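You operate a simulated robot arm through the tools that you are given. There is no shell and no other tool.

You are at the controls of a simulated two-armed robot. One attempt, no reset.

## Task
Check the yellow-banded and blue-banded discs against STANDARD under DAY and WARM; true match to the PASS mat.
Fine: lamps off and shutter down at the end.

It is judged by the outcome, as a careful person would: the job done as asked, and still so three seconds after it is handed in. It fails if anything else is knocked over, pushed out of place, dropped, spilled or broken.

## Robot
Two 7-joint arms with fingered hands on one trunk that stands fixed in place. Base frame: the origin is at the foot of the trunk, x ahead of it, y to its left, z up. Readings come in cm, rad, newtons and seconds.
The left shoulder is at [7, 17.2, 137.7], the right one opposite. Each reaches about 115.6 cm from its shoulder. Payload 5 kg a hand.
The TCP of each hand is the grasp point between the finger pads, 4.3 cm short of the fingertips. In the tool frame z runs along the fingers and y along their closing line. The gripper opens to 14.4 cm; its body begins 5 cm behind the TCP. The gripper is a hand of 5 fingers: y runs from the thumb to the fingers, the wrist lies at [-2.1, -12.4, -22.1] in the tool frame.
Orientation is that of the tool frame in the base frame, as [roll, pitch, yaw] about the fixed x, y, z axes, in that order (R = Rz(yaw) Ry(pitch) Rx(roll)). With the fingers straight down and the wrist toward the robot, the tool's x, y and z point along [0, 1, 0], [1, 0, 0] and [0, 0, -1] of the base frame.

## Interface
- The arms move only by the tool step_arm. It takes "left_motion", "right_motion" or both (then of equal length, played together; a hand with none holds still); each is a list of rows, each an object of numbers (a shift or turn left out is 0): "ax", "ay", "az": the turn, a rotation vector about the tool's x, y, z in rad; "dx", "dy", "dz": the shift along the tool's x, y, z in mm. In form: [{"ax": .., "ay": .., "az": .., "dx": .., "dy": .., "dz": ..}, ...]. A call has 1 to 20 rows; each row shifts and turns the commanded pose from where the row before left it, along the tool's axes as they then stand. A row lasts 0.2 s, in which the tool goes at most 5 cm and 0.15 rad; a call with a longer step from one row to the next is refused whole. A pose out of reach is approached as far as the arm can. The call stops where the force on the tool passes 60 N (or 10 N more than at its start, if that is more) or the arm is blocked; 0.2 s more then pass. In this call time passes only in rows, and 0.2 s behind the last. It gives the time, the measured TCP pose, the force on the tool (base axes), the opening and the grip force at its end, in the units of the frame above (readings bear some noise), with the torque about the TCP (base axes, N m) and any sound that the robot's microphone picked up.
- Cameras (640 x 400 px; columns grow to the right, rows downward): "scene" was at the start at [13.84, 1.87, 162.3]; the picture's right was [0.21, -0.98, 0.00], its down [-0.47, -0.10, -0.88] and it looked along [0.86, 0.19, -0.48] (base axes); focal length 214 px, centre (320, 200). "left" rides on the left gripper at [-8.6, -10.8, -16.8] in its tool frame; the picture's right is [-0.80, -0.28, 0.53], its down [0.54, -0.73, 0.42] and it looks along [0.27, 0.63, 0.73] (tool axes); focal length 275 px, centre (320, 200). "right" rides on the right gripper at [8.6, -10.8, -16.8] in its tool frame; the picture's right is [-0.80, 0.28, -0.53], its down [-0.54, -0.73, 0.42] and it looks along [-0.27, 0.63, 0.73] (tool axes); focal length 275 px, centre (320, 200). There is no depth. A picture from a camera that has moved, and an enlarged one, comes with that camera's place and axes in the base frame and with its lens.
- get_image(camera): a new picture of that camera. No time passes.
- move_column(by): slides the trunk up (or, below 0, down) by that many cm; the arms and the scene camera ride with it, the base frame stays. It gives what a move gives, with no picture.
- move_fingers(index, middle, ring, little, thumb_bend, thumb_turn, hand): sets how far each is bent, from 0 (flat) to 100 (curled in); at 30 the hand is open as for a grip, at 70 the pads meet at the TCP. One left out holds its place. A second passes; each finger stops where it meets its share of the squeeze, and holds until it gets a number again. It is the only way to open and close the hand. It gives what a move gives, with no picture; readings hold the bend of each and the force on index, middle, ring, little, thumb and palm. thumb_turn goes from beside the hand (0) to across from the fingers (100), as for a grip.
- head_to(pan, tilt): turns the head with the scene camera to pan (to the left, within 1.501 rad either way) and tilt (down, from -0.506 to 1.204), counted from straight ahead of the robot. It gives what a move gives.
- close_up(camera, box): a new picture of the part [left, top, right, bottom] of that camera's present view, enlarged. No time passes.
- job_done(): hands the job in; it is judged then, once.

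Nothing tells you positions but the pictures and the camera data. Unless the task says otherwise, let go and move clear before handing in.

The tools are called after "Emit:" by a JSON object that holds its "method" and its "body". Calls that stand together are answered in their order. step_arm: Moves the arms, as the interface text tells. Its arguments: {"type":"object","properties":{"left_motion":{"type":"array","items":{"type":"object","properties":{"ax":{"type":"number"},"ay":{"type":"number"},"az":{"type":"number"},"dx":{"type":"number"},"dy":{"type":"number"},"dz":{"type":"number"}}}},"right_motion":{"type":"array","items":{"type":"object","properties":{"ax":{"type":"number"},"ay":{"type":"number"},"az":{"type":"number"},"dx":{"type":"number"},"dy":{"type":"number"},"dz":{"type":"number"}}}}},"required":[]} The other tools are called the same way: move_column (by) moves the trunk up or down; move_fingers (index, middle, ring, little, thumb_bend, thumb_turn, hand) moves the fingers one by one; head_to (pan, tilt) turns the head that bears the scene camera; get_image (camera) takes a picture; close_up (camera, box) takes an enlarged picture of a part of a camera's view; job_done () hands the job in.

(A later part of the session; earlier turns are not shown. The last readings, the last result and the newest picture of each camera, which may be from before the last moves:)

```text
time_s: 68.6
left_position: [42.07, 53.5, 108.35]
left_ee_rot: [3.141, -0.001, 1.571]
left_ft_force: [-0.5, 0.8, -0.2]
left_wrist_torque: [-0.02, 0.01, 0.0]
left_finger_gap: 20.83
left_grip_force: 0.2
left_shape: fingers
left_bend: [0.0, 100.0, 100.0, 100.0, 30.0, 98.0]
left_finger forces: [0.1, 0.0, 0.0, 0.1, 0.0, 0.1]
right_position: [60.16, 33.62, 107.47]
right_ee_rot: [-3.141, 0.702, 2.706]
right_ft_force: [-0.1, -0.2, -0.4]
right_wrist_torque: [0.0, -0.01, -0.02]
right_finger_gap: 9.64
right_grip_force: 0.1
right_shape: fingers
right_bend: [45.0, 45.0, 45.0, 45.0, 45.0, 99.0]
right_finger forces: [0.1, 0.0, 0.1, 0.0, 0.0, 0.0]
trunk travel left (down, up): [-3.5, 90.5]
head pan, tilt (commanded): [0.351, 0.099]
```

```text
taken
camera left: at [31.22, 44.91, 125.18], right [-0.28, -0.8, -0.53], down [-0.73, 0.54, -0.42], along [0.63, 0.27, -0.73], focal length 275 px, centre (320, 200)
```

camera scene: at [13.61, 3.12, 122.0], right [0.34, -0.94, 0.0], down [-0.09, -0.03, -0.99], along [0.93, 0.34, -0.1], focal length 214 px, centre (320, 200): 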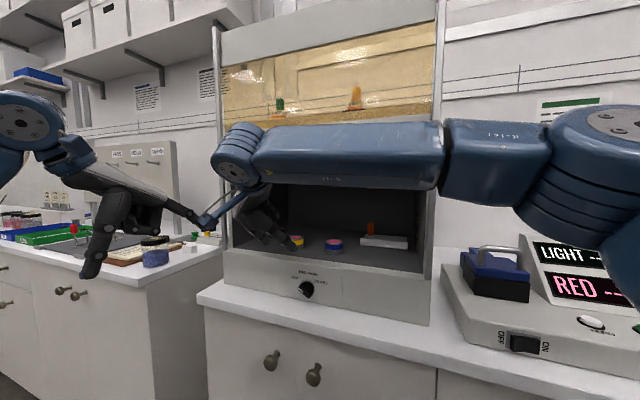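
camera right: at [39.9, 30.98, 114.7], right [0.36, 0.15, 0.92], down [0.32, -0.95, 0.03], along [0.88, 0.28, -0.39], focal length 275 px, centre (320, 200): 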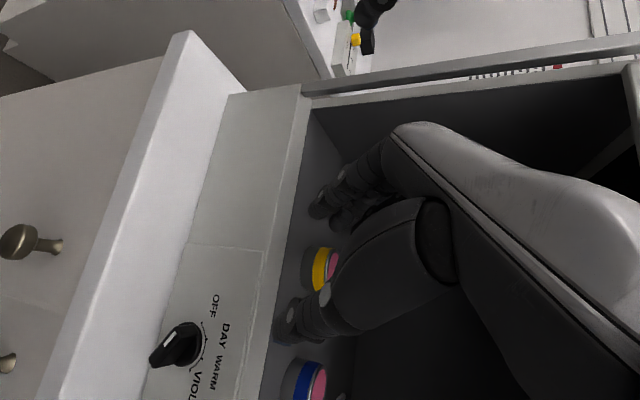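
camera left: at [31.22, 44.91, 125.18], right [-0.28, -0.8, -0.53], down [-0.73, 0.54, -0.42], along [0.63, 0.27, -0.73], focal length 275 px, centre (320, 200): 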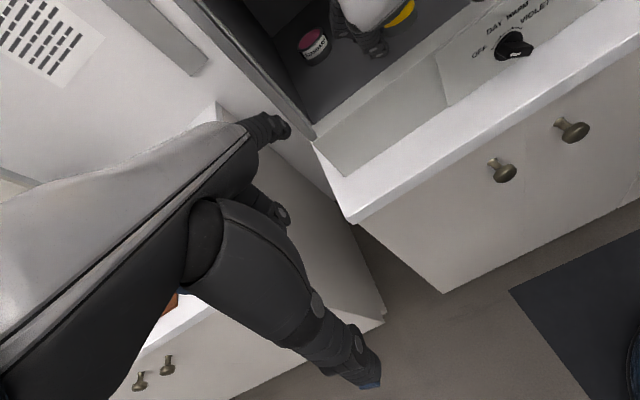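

Alignment looks right: the yellow disc sits between finger and thumb tips. I'll advance further in two small stages.

Emit:
{"method": "step_arm", "body": {"right_motion": [{"dx": -15.8, "dy": 9.9, "dz": 14.2}, {"dx": -15.8, "dy": 9.9, "dz": 14.2}]}}

Emit:
{"method": "get_image", "body": {"camera": "right"}}

Emit:
{"method": "close_up", "body": {"camera": "scene", "box": [215, 180, 375, 280]}}

Emit:
{"method": "close_up", "body": {"camera": "left", "box": [280, 0, 540, 160]}}

```text
time_s: 69.2
left_position: [41.89, 53.41, 108.46]
left_ee_rot: [-3.142, 0.002, 1.57]
left_ft_force: [0.0, 0.2, 0.4]
left_wrist_torque: [-0.02, 0.0, 0.03]
left_finger_gap: 20.8
left_grip_force: 0.1
left_shape: fingers
left_bend: [0.0, 100.0, 100.0, 100.0, 30.0, 98.0]
left_finger forces: [0.0, 0.0, 0.1, 0.0, 0.0, 0.0]
right_position: [65.0, 33.58, 107.12]
right_ee_rot: [3.14, 0.7, 2.702]
right_ft_force: [-0.4, 0.0, 0.4]
right_wrist_torque: [-0.04, 0.04, 0.0]
right_finger_gap: 9.67
right_grip_force: 0.1
right_shape: fingers
right_bend: [45.0, 45.0, 45.0, 45.0, 45.0, 99.0]
right_finger forces: [0.0, 0.0, 0.0, 0.1, 0.0, 0.0]
trunk travel left (down, up): [-3.5, 90.5]
head pan, tilt (commanded): [0.351, 0.099]
```

```text
taken
camera right: at [44.71, 31.04, 114.51], right [0.36, 0.15, 0.92], down [0.32, -0.95, 0.03], along [0.88, 0.28, -0.39], focal length 275 px, centre (320, 200)
```

right: 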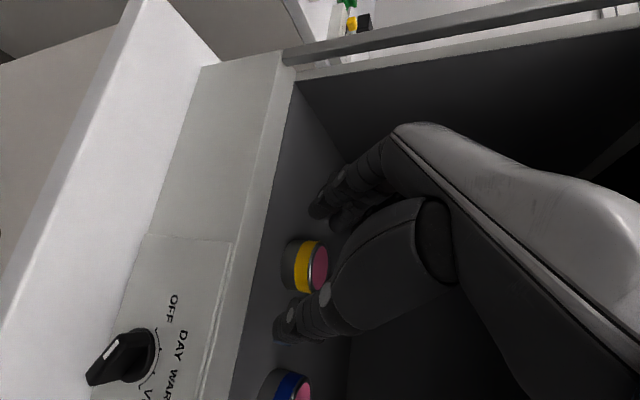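

```text
4.00 times, centred on (295, 230) of scene
camera zoom: at [13.59, 3.16, 122.0], right [0.34, -0.94, 0.0], down [-0.09, -0.03, -0.99], along [0.93, 0.34, -0.1], focal length 858 px, centre (420, 80)
```

zoom: 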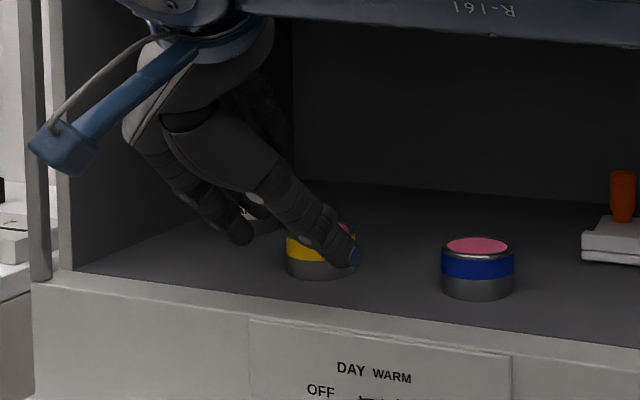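

```text
2.46 times, centred on (410, 80) of left
camera zoom: at [31.2, 44.95, 125.17], right [-0.28, -0.8, -0.53], down [-0.73, 0.54, -0.42], along [0.63, 0.27, -0.73], focal length 678 px, centre (98, 495)
```

zoom: 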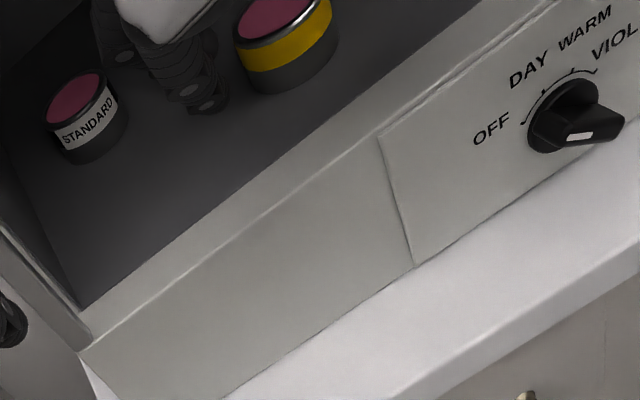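

Thumb and fingers are on either side of the disc. I'll advance the last 4.4 cm to have the disc between the tips.

Emit:
{"method": "step_arm", "body": {"right_motion": [{"dx": -15.2, "dy": 9.3, "dz": 12.8}, {"dx": -15.2, "dy": 9.3, "dz": 12.8}]}}

Emit:
{"method": "get_image", "body": {"camera": "right"}}

Emit:
{"method": "close_up", "body": {"camera": "scene", "box": [215, 180, 375, 280]}}

Emit:
{"method": "close_up", "body": {"camera": "left", "box": [280, 0, 540, 160]}}

Emit:
{"method": "get_image", "body": {"camera": "scene"}}

```text
time_s: 69.8
left_position: [42.09, 53.46, 108.41]
left_ee_rot: [3.141, 0.0, 1.572]
left_ft_force: [0.2, 0.2, 1.3]
left_wrist_torque: [-0.03, 0.02, 0.0]
left_finger_gap: 20.83
left_grip_force: 0.0
left_shape: fingers
left_bend: [0.0, 100.0, 100.0, 100.0, 30.0, 98.0]
left_finger forces: [0.0, 0.0, 0.0, 0.1, 0.0, 0.0]
right_position: [69.5, 33.65, 107.23]
right_ee_rot: [3.141, 0.7, 2.704]
right_ft_force: [-0.6, 0.7, 0.2]
right_wrist_torque: [-0.01, 0.01, 0.0]
right_finger_gap: 9.69
right_grip_force: 0.1
right_shape: fingers
right_bend: [45.0, 45.0, 45.0, 45.0, 45.0, 99.0]
right_finger forces: [0.1, 0.0, 0.0, 0.1, 0.2, 0.0]
trunk travel left (down, up): [-3.5, 90.5]
head pan, tilt (commanded): [0.351, 0.099]
```

```text
taken
camera right: at [49.16, 31.04, 114.56], right [0.36, 0.15, 0.92], down [0.32, -0.95, 0.03], along [0.88, 0.28, -0.39], focal length 275 px, centre (320, 200)
```

right: 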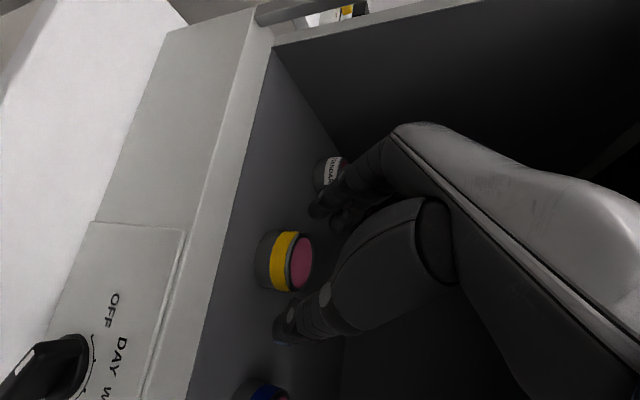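

```text
4.00 times, centred on (295, 230) of scene
camera zoom: at [13.58, 3.14, 122.0], right [0.34, -0.94, 0.0], down [-0.09, -0.03, -0.99], along [0.93, 0.34, -0.1], focal length 858 px, centre (420, 80)
```

zoom: 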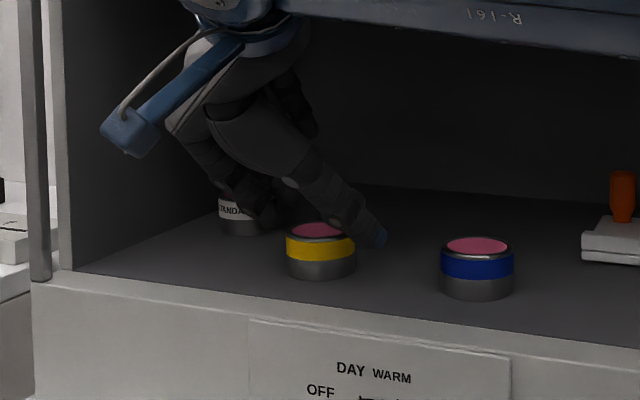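

```text
2.46 times, centred on (410, 80) of left
camera zoom: at [31.19, 44.93, 125.18], right [-0.28, -0.8, -0.53], down [-0.73, 0.54, -0.42], along [0.63, 0.27, -0.73], focal length 678 px, centre (98, 495)
```

zoom: 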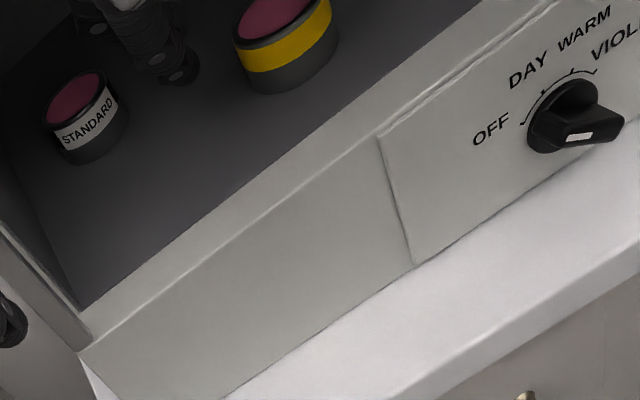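

```text
taken
camera scene: at [13.58, 3.14, 122.0], right [0.34, -0.94, 0.0], down [-0.09, -0.03, -0.99], along [0.93, 0.34, -0.1], focal length 214 px, centre (320, 200)
```

scene: 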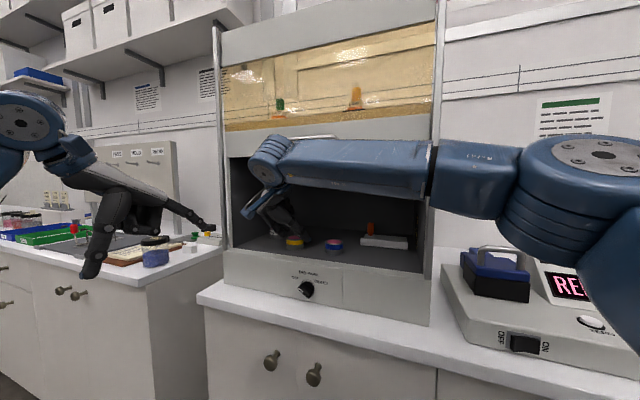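

Tips are straddling the disc; they need to be about 1.5 cm lower. I'll lower in small steps while watching the force.

Emit:
{"method": "step_arm", "body": {"right_motion": [{"dx": 3.2, "dz": 3.8}, {"dx": 3.2, "dz": 3.8}]}}

Emit:
{"method": "get_image", "body": {"camera": "right"}}

Emit:
{"method": "close_up", "body": {"camera": "scene", "box": [255, 215, 335, 265]}}

Emit:
{"method": "close_up", "body": {"camera": "left", "box": [290, 0, 450, 60]}}

```text
time_s: 70.4
left_position: [42.14, 53.55, 108.29]
left_ee_rot: [-3.141, 0.0, 1.571]
left_ft_force: [-0.8, 0.7, 0.3]
left_wrist_torque: [-0.01, 0.0, -0.02]
left_finger_gap: 20.81
left_grip_force: 0.1
left_shape: fingers
left_bend: [0.0, 100.0, 100.0, 100.0, 30.0, 98.0]
left_finger forces: [0.0, 0.0, 0.1, 0.0, 0.0, 0.0]
right_position: [69.26, 33.68, 106.5]
right_ee_rot: [3.14, 0.701, 2.704]
right_ft_force: [-0.7, -0.1, -0.2]
right_wrist_torque: [0.02, 0.02, -0.01]
right_finger_gap: 9.67
right_grip_force: 0.1
right_shape: fingers
right_bend: [45.0, 45.0, 45.0, 45.0, 45.0, 99.0]
right_finger forces: [0.1, 0.1, 0.1, 0.1, 0.1, 0.0]
trunk travel left (down, up): [-3.5, 90.5]
head pan, tilt (commanded): [0.351, 0.099]
```

```text
taken
camera right: at [49.06, 31.06, 113.63], right [0.36, 0.15, 0.92], down [0.32, -0.95, 0.03], along [0.88, 0.28, -0.39], focal length 275 px, centre (320, 200)
```

right: 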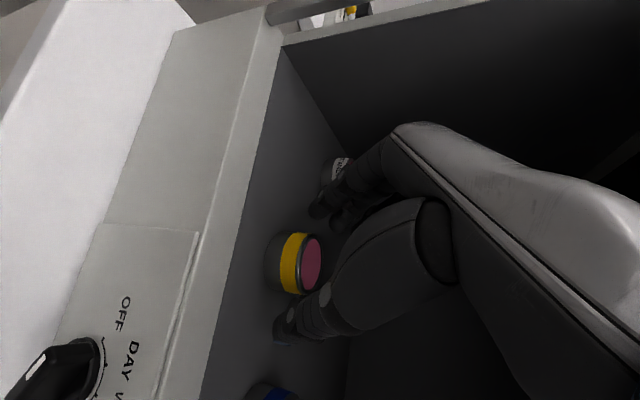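

```text
8.00 times, centred on (295, 240) of scene
camera zoom: at [13.56, 3.13, 122.0], right [0.34, -0.94, 0.0], down [-0.09, -0.03, -0.99], along [0.93, 0.34, -0.1], focal length 1716 px, centre (520, -120)
```

zoom: 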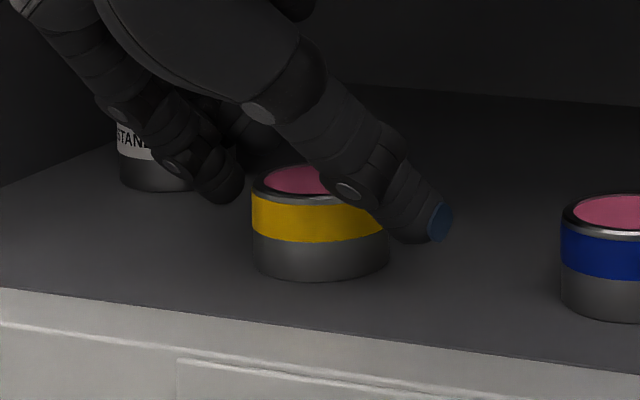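

```text
4.00 times, centred on (370, 30) of left
camera zoom: at [31.17, 44.91, 125.19], right [-0.28, -0.8, -0.53], down [-0.73, 0.54, -0.42], along [0.63, 0.27, -0.73], focal length 1101 px, centre (120, 880)
```

zoom: 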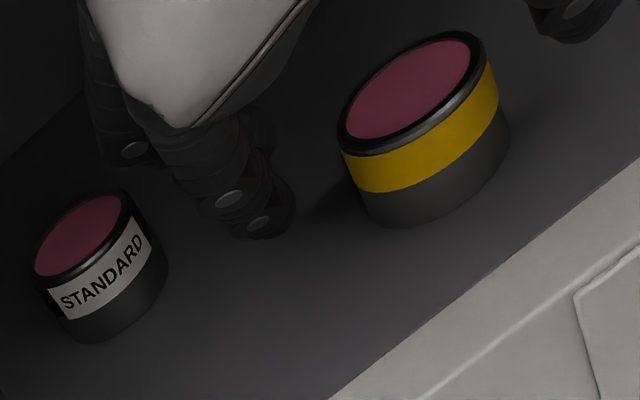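

Tips need about 0.9 cm more. Then I'll close thumb, index and middle on the disc, leaving ring and little open.

Emit:
{"method": "step_arm", "body": {"right_motion": [{"dx": 2.9, "dz": 3.5}, {"dx": 2.9, "dz": 3.5}]}}

Emit:
{"method": "close_up", "body": {"camera": "scene", "box": [255, 215, 335, 265]}}

```text
time_s: 71.0
left_position: [42.06, 53.43, 108.32]
left_ee_rot: [3.141, 0.0, 1.57]
left_ft_force: [0.0, 0.2, 0.1]
left_wrist_torque: [-0.01, 0.02, -0.02]
left_finger_gap: 20.83
left_grip_force: 0.0
left_shape: fingers
left_bend: [0.0, 100.0, 100.0, 100.0, 30.0, 98.0]
left_finger forces: [0.0, 0.1, 0.0, 0.0, 0.0, 0.0]
right_position: [69.36, 33.76, 105.44]
right_ee_rot: [3.141, 0.697, 2.703]
right_ft_force: [0.6, 0.3, -0.3]
right_wrist_torque: [0.01, 0.03, 0.0]
right_finger_gap: 9.66
right_grip_force: 0.1
right_shape: fingers
right_bend: [45.0, 45.0, 45.0, 45.0, 45.0, 99.0]
right_finger forces: [0.1, 0.1, 0.1, 0.1, 0.0, 0.1]
trunk travel left (down, up): [-3.5, 90.5]
head pan, tilt (commanded): [0.351, 0.099]
```

```text
8.00 times, centred on (295, 240) of scene
camera zoom: at [13.57, 3.13, 122.0], right [0.34, -0.94, 0.0], down [-0.09, -0.03, -0.99], along [0.93, 0.34, -0.1], focal length 1716 px, centre (520, -120)
```

zoom: 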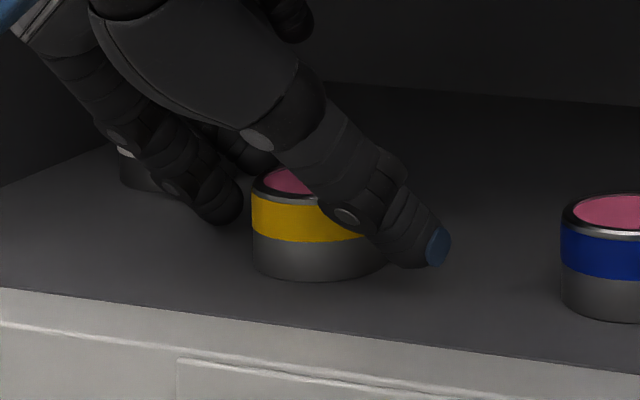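

Height looks right, tips just above the floor beside the disc. I'll close index, middle and thumb in a first increment.

Emit:
{"method": "move_fingers", "body": {"hand": "right", "index": 56, "middle": 56, "thumb_bend": 53}}

Emit:
{"method": "close_up", "body": {"camera": "scene", "box": [255, 215, 335, 265]}}

Emit:
{"method": "get_image", "body": {"camera": "right"}}

Emit:
{"method": "close_up", "body": {"camera": "left", "box": [290, 0, 450, 60]}}

```text
time_s: 72.0
left_position: [42.11, 53.49, 108.39]
left_ee_rot: [-3.141, 0.0, 1.57]
left_ft_force: [0.3, -0.3, -0.5]
left_wrist_torque: [-0.02, 0.01, 0.0]
left_finger_gap: 20.84
left_grip_force: 0.2
left_shape: fingers
left_bend: [0.0, 100.0, 100.0, 100.0, 30.0, 98.0]
left_finger forces: [0.1, 0.0, 0.0, 0.1, 0.1, 0.0]
right_position: [69.37, 33.74, 105.39]
right_ee_rot: [3.141, 0.7, 2.705]
right_ft_force: [0.6, 0.0, 0.3]
right_wrist_torque: [-0.02, 0.01, 0.02]
right_finger_gap: 6.26
right_grip_force: 0.1
right_shape: fingers
right_bend: [56.0, 56.0, 45.0, 45.0, 53.0, 100.0]
right_finger forces: [0.1, 0.0, 0.0, 0.1, 0.1, 0.1]
trunk travel left (down, up): [-3.5, 90.5]
head pan, tilt (commanded): [0.351, 0.099]
```

```text
8.00 times, centred on (295, 240) of scene
camera zoom: at [13.57, 3.13, 122.0], right [0.34, -0.94, 0.0], down [-0.09, -0.03, -0.99], along [0.93, 0.34, -0.1], focal length 1716 px, centre (520, -120)
```

zoom: 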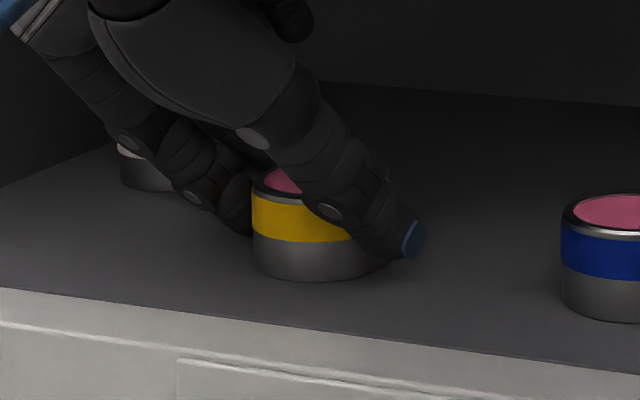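

```text
taken
camera right: at [49.05, 31.13, 112.74], right [0.36, 0.14, 0.92], down [0.32, -0.95, 0.03], along [0.88, 0.28, -0.39], focal length 275 px, centre (320, 200)
```

right: 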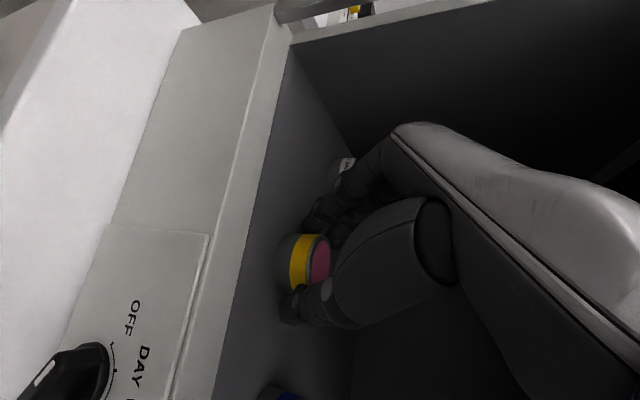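

```text
4.00 times, centred on (370, 30) of left
camera zoom: at [31.17, 44.91, 125.19], right [-0.28, -0.8, -0.53], down [-0.73, 0.54, -0.42], along [0.63, 0.27, -0.73], focal length 1101 px, centre (120, 880)
```

zoom: 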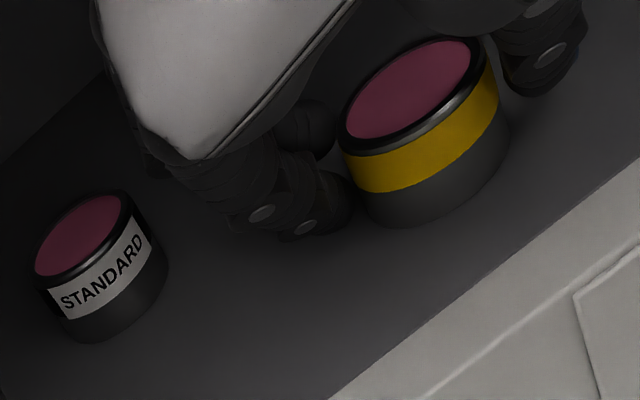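

Nearly touching on both sides. I'll close fully; each finger stops at its share of the squeeze.

Emit:
{"method": "move_fingers", "body": {"hand": "right", "index": 66, "middle": 66, "thumb_bend": 66}}

Emit:
{"method": "close_up", "body": {"camera": "scene", "box": [255, 215, 335, 265]}}

Emit:
{"method": "get_image", "body": {"camera": "right"}}

Emit:
{"method": "close_up", "body": {"camera": "left", "box": [290, 0, 450, 60]}}

```text
time_s: 73.0
left_position: [42.04, 53.53, 108.4]
left_ee_rot: [3.141, -0.001, 1.57]
left_ft_force: [-1.8, 0.1, 0.8]
left_wrist_torque: [-0.01, 0.01, 0.0]
left_finger_gap: 20.82
left_grip_force: 0.0
left_shape: fingers
left_bend: [0.0, 100.0, 100.0, 100.0, 30.0, 98.0]
left_finger forces: [0.0, 0.0, 0.1, 0.0, 0.0, 0.0]
right_position: [69.32, 33.78, 105.47]
right_ee_rot: [-3.141, 0.701, 2.705]
right_ft_force: [0.0, -0.1, -0.5]
right_wrist_torque: [0.01, -0.01, 0.0]
right_finger_gap: 5.18
right_grip_force: 13.7
right_shape: fingers
right_bend: [60.0, 62.0, 45.0, 45.0, 56.0, 100.0]
right_finger forces: [6.8, 6.4, 0.1, 0.1, 14.4, 0.1]
trunk travel left (down, up): [-3.5, 90.5]
head pan, tilt (commanded): [0.351, 0.099]
```

```text
8.00 times, centred on (295, 240) of scene
camera zoom: at [13.57, 3.13, 122.0], right [0.34, -0.94, 0.0], down [-0.09, -0.03, -0.99], along [0.93, 0.34, -0.1], focal length 1716 px, centre (520, -120)
```

zoom: 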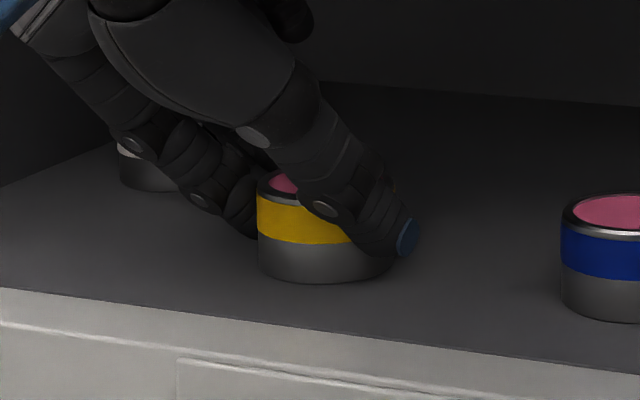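

```text
taken
camera right: at [49.05, 31.13, 112.73], right [0.36, 0.14, 0.92], down [0.32, -0.95, 0.03], along [0.88, 0.28, -0.39], focal length 275 px, centre (320, 200)
```

right: 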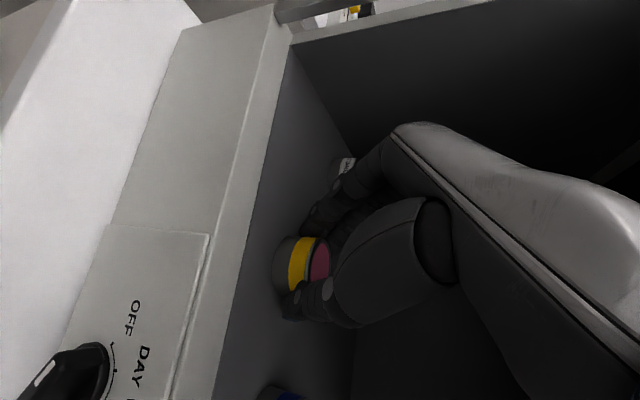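

```text
4.00 times, centred on (370, 30) of left
camera zoom: at [31.18, 44.91, 125.19], right [-0.28, -0.8, -0.53], down [-0.73, 0.54, -0.42], along [0.63, 0.27, -0.73], focal length 1101 px, centre (120, 880)
```

zoom: 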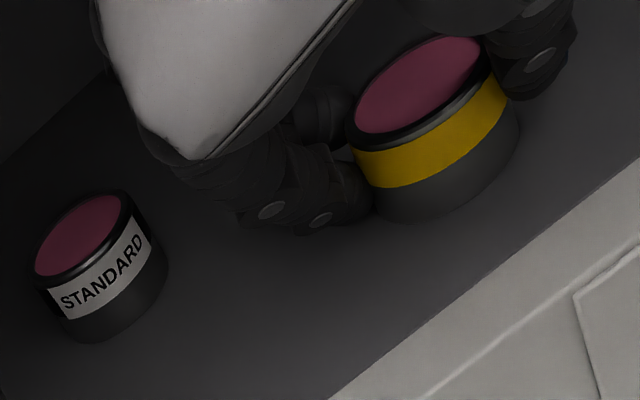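

Firm grip (thumb 14 N against index and middle). I'll lift about 2.4 cm and check that the disc comes along.

Emit:
{"method": "step_arm", "body": {"right_motion": [{"dx": -5.2, "dz": -6.1}, {"dx": -5.2, "dz": -6.1}, {"dx": -5.2, "dz": -6.1}]}}

Emit:
{"method": "close_up", "body": {"camera": "scene", "box": [255, 205, 335, 255]}}

Emit:
{"method": "get_image", "body": {"camera": "right"}}

Emit:
{"method": "get_image", "body": {"camera": "scene"}}

```text
time_s: 73.8
left_position: [41.98, 53.4, 108.36]
left_ee_rot: [3.141, 0.0, 1.571]
left_ft_force: [0.4, -0.1, -0.8]
left_wrist_torque: [0.02, 0.01, 0.02]
left_finger_gap: 20.84
left_grip_force: 0.2
left_shape: fingers
left_bend: [0.0, 100.0, 100.0, 100.0, 30.0, 98.0]
left_finger forces: [0.0, 0.1, 0.0, 0.0, 0.0, 0.1]
right_position: [69.24, 33.69, 107.89]
right_ee_rot: [-3.139, 0.699, 2.707]
right_ft_force: [-0.1, 0.6, -1.1]
right_wrist_torque: [0.02, 0.03, 0.0]
right_finger_gap: 5.18
right_grip_force: 13.8
right_shape: fingers
right_bend: [60.0, 62.0, 45.0, 45.0, 57.0, 100.0]
right_finger forces: [7.2, 6.3, 0.0, 0.0, 14.2, 0.1]
trunk travel left (down, up): [-3.5, 90.5]
head pan, tilt (commanded): [0.351, 0.099]
```

```text
8.00 times, centred on (295, 230) of scene
camera zoom: at [13.55, 3.13, 122.0], right [0.34, -0.94, 0.0], down [-0.09, -0.03, -0.99], along [0.93, 0.34, -0.1], focal length 1716 px, centre (520, -40)
```

zoom: 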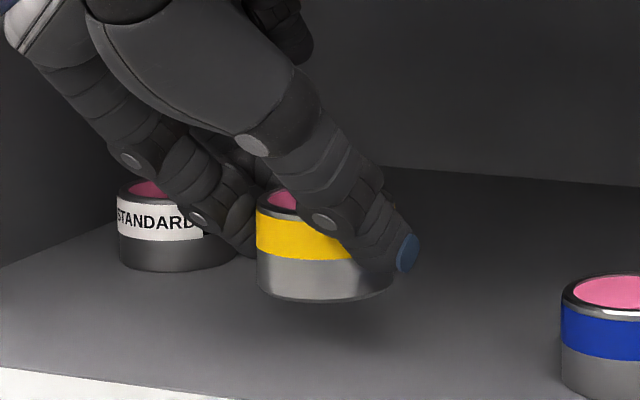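

```text
taken
camera right: at [48.91, 31.06, 115.21], right [0.36, 0.15, 0.92], down [0.32, -0.95, 0.03], along [0.88, 0.28, -0.39], focal length 275 px, centre (320, 200)
```

right: 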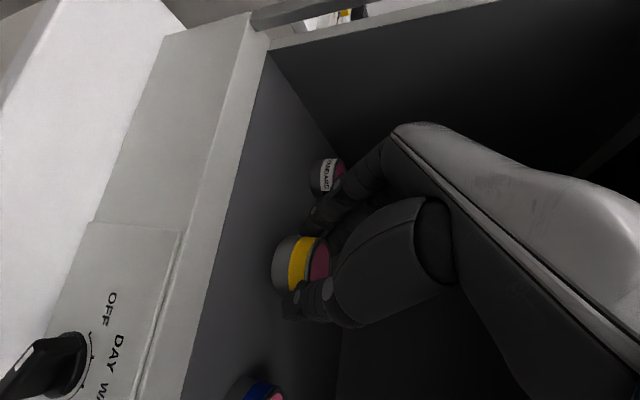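

```text
taken
camera scene: at [13.55, 3.13, 122.0], right [0.34, -0.94, 0.0], down [-0.09, -0.03, -0.99], along [0.93, 0.34, -0.1], focal length 214 px, centre (320, 200)
```

scene: 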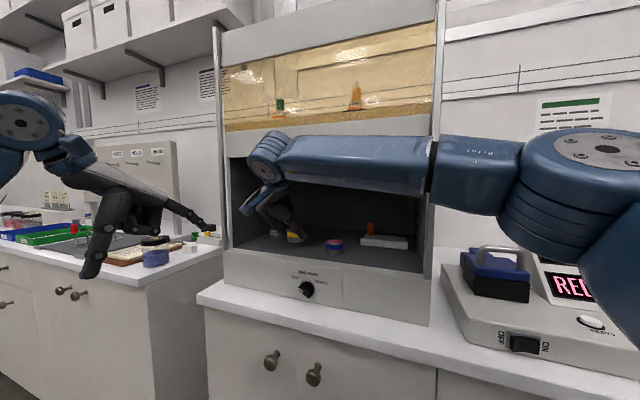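

The disc is lifted level in the grip. I'll withdraw straight back out of the booth, keeping it above the lip.

Emit:
{"method": "step_arm", "body": {"right_motion": [{"dx": 15.7, "dy": -9.9, "dz": -14.4}, {"dx": 15.7, "dy": -9.9, "dz": -14.4}, {"dx": 15.7, "dy": -9.9, "dz": -14.4}, {"dx": 15.7, "dy": -9.9, "dz": -14.4}, {"dx": 15.7, "dy": -9.9, "dz": -14.4}, {"dx": 15.7, "dy": -9.9, "dz": -14.4}, {"dx": 15.7, "dy": -9.9, "dz": -14.4}, {"dx": 15.7, "dy": -9.9, "dz": -14.4}, {"dx": 15.7, "dy": -9.9, "dz": -14.4}]}}

Emit:
{"method": "get_image", "body": {"camera": "scene"}}

Emit:
{"method": "get_image", "body": {"camera": "right"}}

```text
time_s: 75.8
left_position: [41.98, 53.47, 108.44]
left_ee_rot: [-3.14, 0.002, 1.571]
left_ft_force: [0.4, 0.1, 0.3]
left_wrist_torque: [-0.02, 0.0, 0.02]
left_finger_gap: 20.83
left_grip_force: 0.0
left_shape: fingers
left_bend: [0.0, 100.0, 100.0, 100.0, 30.0, 98.0]
left_finger forces: [0.0, 0.1, 0.0, 0.0, 0.0, 0.1]
right_position: [48.02, 33.46, 108.69]
right_ee_rot: [-3.14, 0.699, 2.705]
right_ft_force: [-0.3, 0.2, -1.2]
right_wrist_torque: [0.0, 0.01, -0.05]
right_finger_gap: 5.18
right_grip_force: 13.8
right_shape: fingers
right_bend: [60.0, 62.0, 45.0, 45.0, 57.0, 100.0]
right_finger forces: [7.2, 6.2, 0.0, 0.0, 14.1, 0.0]
trunk travel left (down, up): [-3.5, 90.5]
head pan, tilt (commanded): [0.351, 0.099]
```

```text
taken
camera scene: at [13.5, 3.15, 122.01], right [0.34, -0.94, 0.0], down [-0.09, -0.03, -1.0], along [0.93, 0.34, -0.1], focal length 214 px, centre (320, 200)
```

scene: 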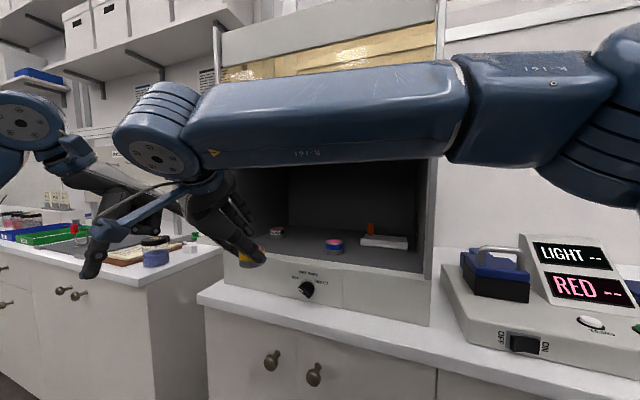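

```text
taken
camera right: at [27.73, 30.82, 115.99], right [0.36, 0.15, 0.92], down [0.32, -0.95, 0.03], along [0.88, 0.28, -0.39], focal length 275 px, centre (320, 200)
```

right: 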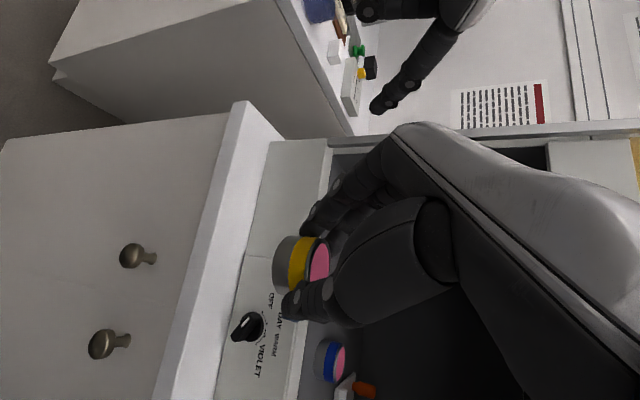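

Out of the booth with the disc held securely. I'll carry it right across the front, then yaw the hand toward the mat side and turn the head to follow.

Emit:
{"method": "step_arm", "body": {"right_motion": [{"dx": -12.6, "dy": -24.5, "dz": 2.75}, {"dx": -12.6, "dy": -24.5, "dz": 2.75}, {"dx": -12.6, "dy": -24.5, "dz": 2.75}, {"dx": -12.6, "dy": -24.5, "dz": 2.75}, {"dx": -12.6, "dy": -24.5, "dz": 2.75}, {"dx": -12.6, "dy": -24.5, "dz": 2.75}, {"dx": -12.6, "dy": -24.5, "dz": 2.75}, {"dx": -12.6, "dy": -24.5, "dz": 2.75}, {"dx": -12.6, "dy": -24.5, "dz": 2.75}, {"dx": -12.6, "dy": -24.5, "dz": 2.75}]}}

Emit:
{"method": "head_to", "body": {"pan": -0.4, "tilt": 0.35}}

Emit:
{"method": "get_image", "body": {"camera": "scene"}}

Emit:
{"method": "get_image", "body": {"camera": "right"}}

```text
time_s: 78.0
left_position: [42.06, 53.38, 108.39]
left_ee_rot: [3.141, 0.0, 1.573]
left_ft_force: [0.8, 0.2, 0.7]
left_wrist_torque: [0.04, 0.01, 0.03]
left_finger_gap: 20.83
left_grip_force: 0.1
left_shape: fingers
left_bend: [0.0, 100.0, 100.0, 100.0, 30.0, 98.0]
left_finger forces: [0.0, 0.0, 0.0, 0.0, 0.1, 0.1]
right_position: [48.03, 6.34, 114.89]
right_ee_rot: [3.141, 0.697, 2.706]
right_ft_force: [0.0, -0.1, -1.1]
right_wrist_torque: [0.06, -0.02, 0.03]
right_finger_gap: 5.17
right_grip_force: 13.7
right_shape: fingers
right_bend: [60.0, 62.0, 45.0, 45.0, 57.0, 100.0]
right_finger forces: [7.4, 6.1, 0.0, 0.0, 13.9, 0.0]
trunk travel left (down, up): [-3.5, 90.5]
head pan, tilt (commanded): [0.351, 0.099]
```

```text
time_s: 79.1
left_position: [41.93, 53.45, 108.29]
left_ee_rot: [3.141, 0.002, 1.572]
left_ft_force: [-0.3, 0.7, -0.5]
left_wrist_torque: [0.01, -0.02, -0.02]
left_finger_gap: 20.84
left_grip_force: 0.1
left_shape: fingers
left_bend: [0.0, 100.0, 100.0, 100.0, 30.0, 98.0]
left_finger forces: [0.1, 0.0, 0.0, 0.0, 0.1, 0.1]
right_position: [48.0, 6.53, 114.88]
right_ee_rot: [-3.141, 0.701, 2.706]
right_ft_force: [-0.8, 1.3, -0.9]
right_wrist_torque: [-0.01, 0.04, 0.0]
right_finger_gap: 5.19
right_grip_force: 13.7
right_shape: fingers
right_bend: [60.0, 62.0, 45.0, 45.0, 57.0, 100.0]
right_finger forces: [7.3, 6.3, 0.1, 0.0, 14.0, 0.0]
trunk travel left (down, up): [-3.5, 90.5]
head pan, tilt (commanded): [-0.4, 0.351]
```

```text
taken
camera scene: at [13.51, -3.65, 119.67], right [-0.39, -0.92, 0.0], down [-0.32, 0.13, -0.94], along [0.87, -0.36, -0.34], focal length 214 px, centre (320, 200)
```

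scene: 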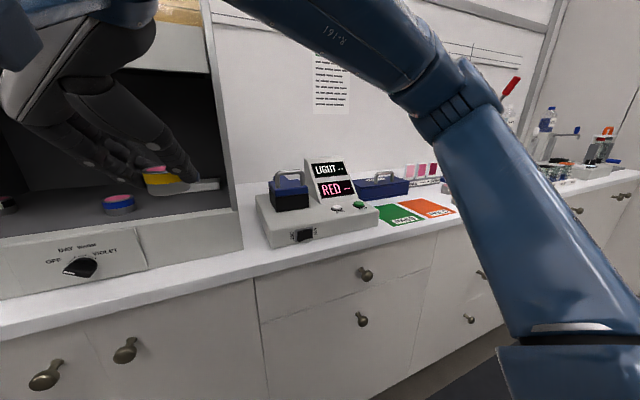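

```text
taken
camera right: at [27.71, 3.88, 122.16], right [0.36, 0.14, 0.92], down [0.32, -0.95, 0.03], along [0.88, 0.28, -0.39], focal length 275 px, centre (320, 200)
```

right: 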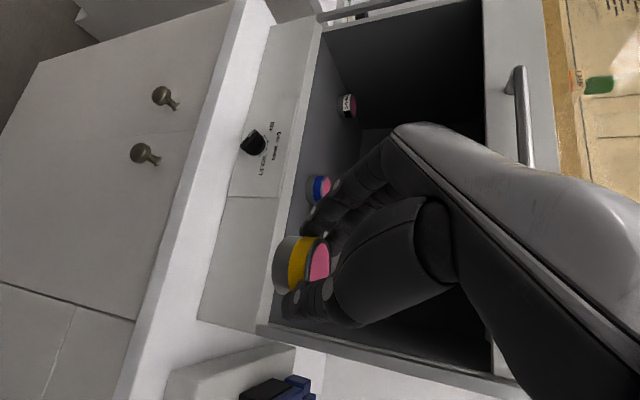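

Disc is still well held. I'll rotate the hand's heading from 65° to about 20° so the wrist trails left of it, away from the head.

Emit:
{"method": "step_arm", "body": {"right_motion": [{"ax": 0.0721, "az": 0.0857}, {"ax": 0.0721, "az": 0.0857}, {"ax": 0.0721, "az": 0.0857}, {"ax": 0.0721, "az": 0.0857}, {"ax": 0.0721, "az": 0.0857}, {"ax": 0.0721, "az": 0.0857}, {"ax": 0.0721, "az": 0.0857}]}}

Emit:
{"method": "get_image", "body": {"camera": "scene"}}

Emit:
{"method": "get_image", "body": {"camera": "right"}}

```text
time_s: 80.7
left_position: [41.96, 53.55, 108.48]
left_ee_rot: [3.141, 0.0, 1.574]
left_ft_force: [-0.1, 0.0, 0.2]
left_wrist_torque: [-0.02, -0.07, -0.03]
left_finger_gap: 20.84
left_grip_force: 0.0
left_shape: fingers
left_bend: [0.0, 100.0, 100.0, 100.0, 30.0, 98.0]
left_finger forces: [0.0, 0.0, 0.1, 0.1, 0.0, 0.1]
right_position: [48.02, 6.57, 114.76]
right_ee_rot: [3.138, 0.7, 1.916]
right_ft_force: [-0.5, 0.2, -0.4]
right_wrist_torque: [0.02, -0.01, 0.05]
right_finger_gap: 5.19
right_grip_force: 14.2
right_shape: fingers
right_bend: [60.0, 62.0, 45.0, 45.0, 57.0, 100.0]
right_finger forces: [7.4, 6.2, 0.0, 0.1, 13.9, 0.0]
trunk travel left (down, up): [-3.5, 90.5]
head pan, tilt (commanded): [-0.4, 0.351]
```

```text
taken
camera scene: at [13.43, -3.62, 119.67], right [-0.39, -0.92, 0.0], down [-0.32, 0.13, -0.94], along [0.87, -0.37, -0.34], focal length 214 px, centre (320, 200)
```

scene: 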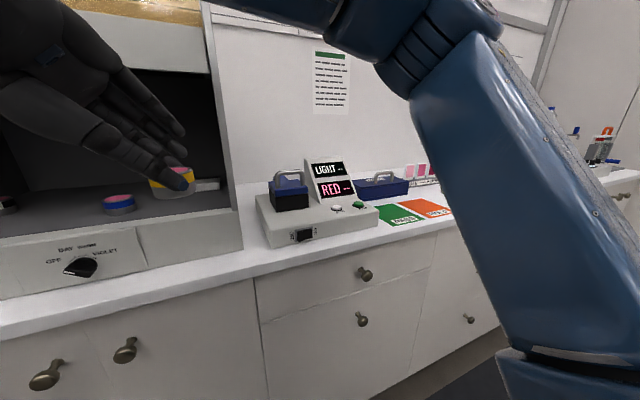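

```text
taken
camera right: at [31.95, 19.08, 122.03], right [0.36, -0.15, 0.92], down [-0.45, -0.89, 0.03], along [0.82, -0.42, -0.39], focal length 275 px, centre (320, 200)
```

right: 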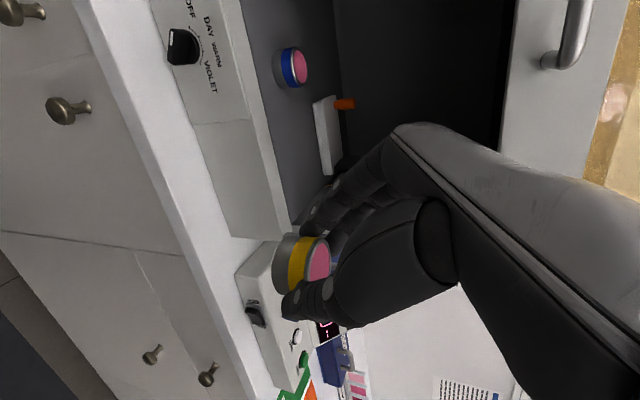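

I'll carry the disc right in front of the reader, staying above it, in two stages.

Emit:
{"method": "step_arm", "body": {"right_motion": [{"dx": -21, "dy": -8.75, "dz": 16.8}, {"dx": -21, "dy": -8.75, "dz": 16.8}, {"dx": -21, "dy": -8.75, "dz": 16.8}, {"dx": -21, "dy": -8.75, "dz": 16.8}, {"dx": -21, "dy": -8.75, "dz": 16.8}, {"dx": -21, "dy": -8.75, "dz": 16.8}, {"dx": -21, "dy": -8.75, "dz": 16.8}, {"dx": -21, "dy": -8.75, "dz": 16.8}, {"dx": -21, "dy": -8.75, "dz": 16.8}, {"dx": -21, "dy": -8.75, "dz": 16.8}]}}

Emit:
{"method": "get_image", "body": {"camera": "scene"}}

Emit:
{"method": "get_image", "body": {"camera": "right"}}

```text
time_s: 82.9
left_position: [41.97, 53.37, 108.44]
left_ee_rot: [-3.14, -0.001, 1.573]
left_ft_force: [0.0, -0.3, 0.1]
left_wrist_torque: [0.06, -0.04, 0.02]
left_finger_gap: 20.83
left_grip_force: 0.0
left_shape: fingers
left_bend: [0.0, 100.0, 100.0, 100.0, 30.0, 98.0]
left_finger forces: [0.0, 0.0, 0.0, 0.0, 0.0, 0.0]
right_position: [48.98, -22.01, 115.27]
right_ee_rot: [-3.141, 0.7, 1.923]
right_ft_force: [0.2, 0.0, -1.2]
right_wrist_torque: [0.08, 0.03, 0.02]
right_finger_gap: 5.18
right_grip_force: 13.8
right_shape: fingers
right_bend: [60.0, 62.0, 45.0, 45.0, 57.0, 100.0]
right_finger forces: [7.4, 6.2, 0.0, 0.0, 13.8, 0.0]
trunk travel left (down, up): [-3.5, 90.5]
head pan, tilt (commanded): [-0.4, 0.351]
```

```text
taken
camera scene: at [13.49, -3.82, 119.67], right [-0.39, -0.92, 0.0], down [-0.32, 0.13, -0.94], along [0.87, -0.36, -0.34], focal length 214 px, centre (320, 200)
```

scene: 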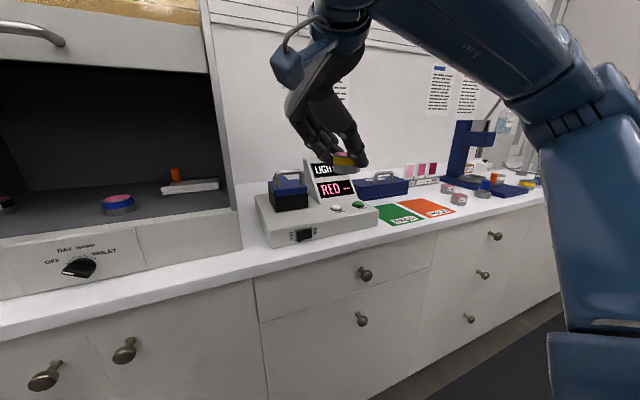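

```text
taken
camera right: at [32.93, -9.52, 122.63], right [0.36, -0.15, 0.92], down [-0.45, -0.9, 0.02], along [0.82, -0.42, -0.39], focal length 275 px, centre (320, 200)
```

right: 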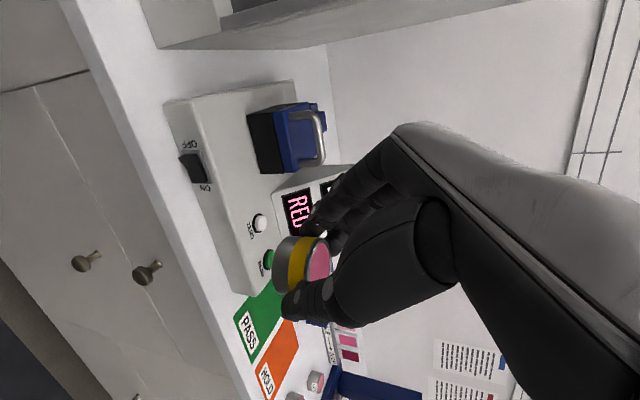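

Clear path. I'll continue right to the mat's y, then move forward over it.

Emit:
{"method": "step_arm", "body": {"right_motion": [{"dx": -21, "dy": -8.75, "dz": 16.8}, {"dx": -21, "dy": -8.75, "dz": 16.8}, {"dx": -21, "dy": -8.75, "dz": 16.8}, {"dx": -21, "dy": -8.75, "dz": 16.8}, {"dx": -21, "dy": -8.75, "dz": 16.8}, {"dx": -21, "dy": -8.75, "dz": 16.8}, {"dx": -21, "dy": -8.75, "dz": 16.8}, {"dx": -21, "dy": -8.75, "dz": 16.8}, {"dx": -21, "dy": -8.75, "dz": 16.8}, {"dx": -21, "dy": -8.75, "dz": 16.8}]}}

Emit:
{"method": "head_to", "body": {"pan": -0.7, "tilt": 0.4}}

Emit:
{"method": "get_image", "body": {"camera": "scene"}}

Emit:
{"method": "get_image", "body": {"camera": "right"}}

```text
time_s: 85.1
left_position: [42.08, 53.39, 108.42]
left_ee_rot: [3.141, 0.001, 1.569]
left_ft_force: [0.3, 0.2, 0.3]
left_wrist_torque: [0.07, 0.01, -0.03]
left_finger_gap: 20.8
left_grip_force: 0.0
left_shape: fingers
left_bend: [0.0, 100.0, 100.0, 100.0, 30.0, 98.0]
left_finger forces: [0.0, 0.1, 0.1, 0.0, 0.0, 0.0]
right_position: [49.9, -44.49, 116.02]
right_ee_rot: [3.141, 0.699, 1.92]
right_ft_force: [-1.6, -0.3, -1.8]
right_wrist_torque: [0.04, 0.02, 0.03]
right_finger_gap: 5.17
right_grip_force: 13.6
right_shape: fingers
right_bend: [60.0, 62.0, 45.0, 45.0, 57.0, 100.0]
right_finger forces: [7.4, 6.2, 0.1, 0.1, 13.8, 0.0]
right hand out of reach, approached as far as the arm can: row 9, 10
trunk travel left (down, up): [-3.5, 90.5]
head pan, tilt (commanded): [-0.4, 0.351]
```

```text
time_s: 85.9
left_position: [42.02, 53.48, 108.4]
left_ee_rot: [-3.14, 0.0, 1.57]
left_ft_force: [-0.2, 0.1, 0.4]
left_wrist_torque: [-0.01, 0.0, 0.01]
left_finger_gap: 20.84
left_grip_force: 0.1
left_shape: fingers
left_bend: [0.0, 100.0, 100.0, 100.0, 30.0, 98.0]
left_finger forces: [0.1, 0.0, 0.0, 0.1, 0.0, 0.0]
right_position: [49.93, -44.39, 116.18]
right_ee_rot: [3.141, 0.698, 1.921]
right_ft_force: [0.1, 0.7, -0.9]
right_wrist_torque: [0.05, 0.05, -0.01]
right_finger_gap: 5.18
right_grip_force: 13.8
right_shape: fingers
right_bend: [60.0, 62.0, 45.0, 45.0, 57.0, 100.0]
right_finger forces: [7.4, 6.3, 0.0, 0.1, 13.8, 0.0]
trunk travel left (down, up): [-3.5, 90.5]
head pan, tilt (commanded): [-0.7, 0.4]
```

```text
taken
camera scene: at [12.02, -6.03, 119.21], right [-0.64, -0.77, 0.0], down [-0.3, 0.25, -0.92], along [0.71, -0.59, -0.39], focal length 214 px, centre (320, 200)
```

scene: 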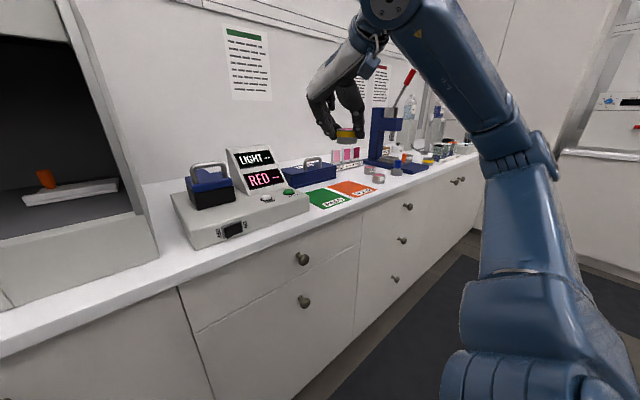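

```text
taken
camera right: at [33.82, -31.93, 123.45], right [0.36, -0.15, 0.92], down [-0.45, -0.89, 0.03], along [0.82, -0.42, -0.39], focal length 275 px, centre (320, 200)
```

right: 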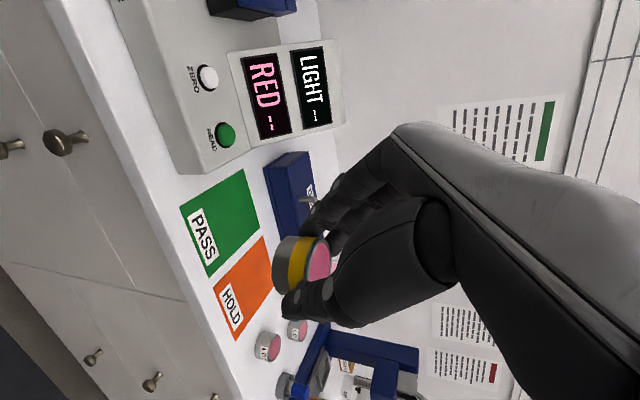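

Near a joint limit sideways; moving forward should ease it. I'll head forward and right toward the mat at this height.

Emit:
{"method": "step_arm", "body": {"right_motion": [{"dx": -10.8, "dy": 21, "dz": 15.6}, {"dx": -10.8, "dy": 21, "dz": 15.6}, {"dx": -10.8, "dy": 21, "dz": 15.6}, {"dx": -10.8, "dy": 21, "dz": 15.6}, {"dx": -10.8, "dy": 21, "dz": 15.6}, {"dx": -10.8, "dy": 21, "dz": 15.6}]}}

Emit:
{"method": "get_image", "body": {"camera": "scene"}}

Emit:
{"method": "get_image", "body": {"camera": "right"}}

```text
time_s: 87.3
left_position: [42.05, 53.43, 108.42]
left_ee_rot: [3.141, 0.001, 1.572]
left_ft_force: [0.0, 0.1, 0.1]
left_wrist_torque: [0.02, 0.06, -0.02]
left_finger_gap: 20.83
left_grip_force: 0.1
left_shape: fingers
left_bend: [0.0, 100.0, 100.0, 100.0, 30.0, 98.0]
left_finger forces: [0.1, 0.1, 0.1, 0.1, 0.1, 0.0]
right_position: [52.32, -45.83, 114.33]
right_ee_rot: [3.141, 0.698, 1.921]
right_ft_force: [0.2, -0.4, -1.5]
right_wrist_torque: [0.0, 0.01, 0.0]
right_finger_gap: 5.16
right_grip_force: 13.4
right_shape: fingers
right_bend: [60.0, 62.0, 45.0, 45.0, 57.0, 100.0]
right_finger forces: [7.0, 6.4, 0.0, 0.0, 13.6, 0.1]
right hand out of reach, approached as far as the arm can: row 1, 2, 3, 4, 5, 6
trunk travel left (down, up): [-3.5, 90.5]
head pan, tilt (commanded): [-0.7, 0.4]
```

```text
taken
camera scene: at [12.05, -6.04, 119.2], right [-0.64, -0.77, 0.0], down [-0.3, 0.25, -0.92], along [0.7, -0.59, -0.39], focal length 214 px, centre (320, 200)
```

scene: 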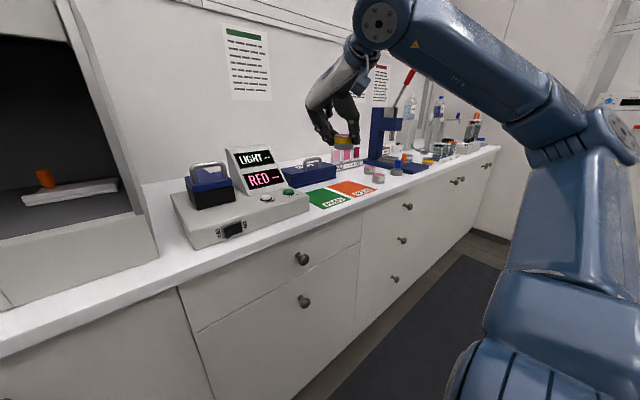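

```text
taken
camera right: at [36.2, -33.36, 121.62], right [0.36, -0.15, 0.92], down [-0.45, -0.89, 0.03], along [0.82, -0.42, -0.39], focal length 275 px, centre (320, 200)
```

right: 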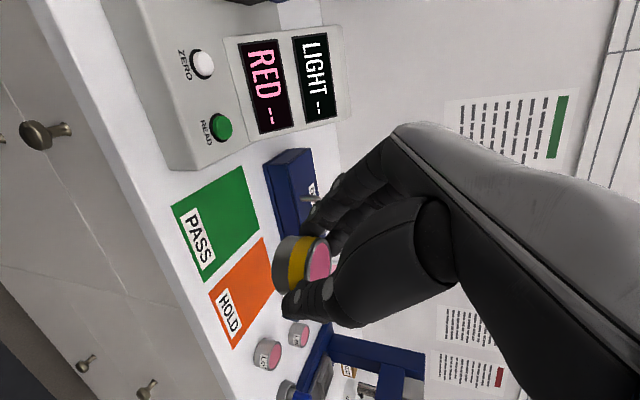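

The wrist is at its bend limit because the shoulder is so low. I'll raise the trunk 40 cm so the forearm comes down onto the mat, then lower the hand.

Emit:
{"method": "move_column", "body": {"by": 40}}

Emit:
{"method": "get_image", "body": {"camera": "scene"}}

Emit:
{"method": "get_image", "body": {"camera": "right"}}

```text
time_s: 91.1
left_position: [42.12, 53.56, 148.4]
left_ee_rot: [3.141, -0.001, 1.572]
left_ft_force: [-0.3, -0.6, -0.7]
left_wrist_torque: [-0.02, 0.0, 0.01]
left_finger_gap: 20.82
left_grip_force: 0.0
left_shape: fingers
left_bend: [0.0, 100.0, 100.0, 100.0, 30.0, 98.0]
left_finger forces: [0.0, 0.0, 0.0, 0.0, 0.0, 0.1]
right_position: [52.13, -45.85, 154.34]
right_ee_rot: [-3.141, 0.699, 1.92]
right_ft_force: [-0.1, -0.3, -1.2]
right_wrist_torque: [0.02, 0.01, 0.0]
right_finger_gap: 5.15
right_grip_force: 13.4
right_shape: fingers
right_bend: [60.0, 62.0, 45.0, 45.0, 57.0, 100.0]
right_finger forces: [7.0, 6.4, 0.0, 0.0, 13.6, 0.1]
trunk travel left (down, up): [-43.5, 50.5]
head pan, tilt (commanded): [-0.7, 0.4]
```

```text
taken
camera scene: at [12.02, -6.04, 159.2], right [-0.64, -0.77, 0.0], down [-0.3, 0.25, -0.92], along [0.7, -0.59, -0.39], focal length 214 px, centre (320, 200)
```

scene: 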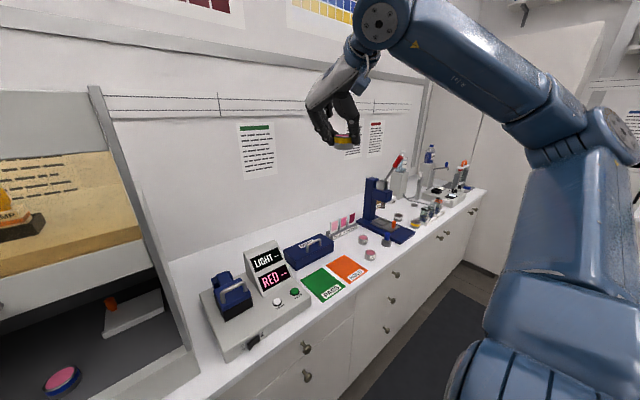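

```text
taken
camera right: at [36.17, -33.35, 161.63], right [0.36, -0.15, 0.92], down [-0.45, -0.89, 0.02], along [0.82, -0.42, -0.39], focal length 275 px, centre (320, 200)
```

right: 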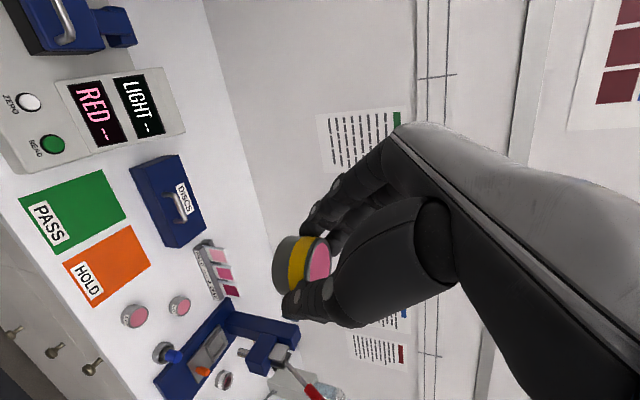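

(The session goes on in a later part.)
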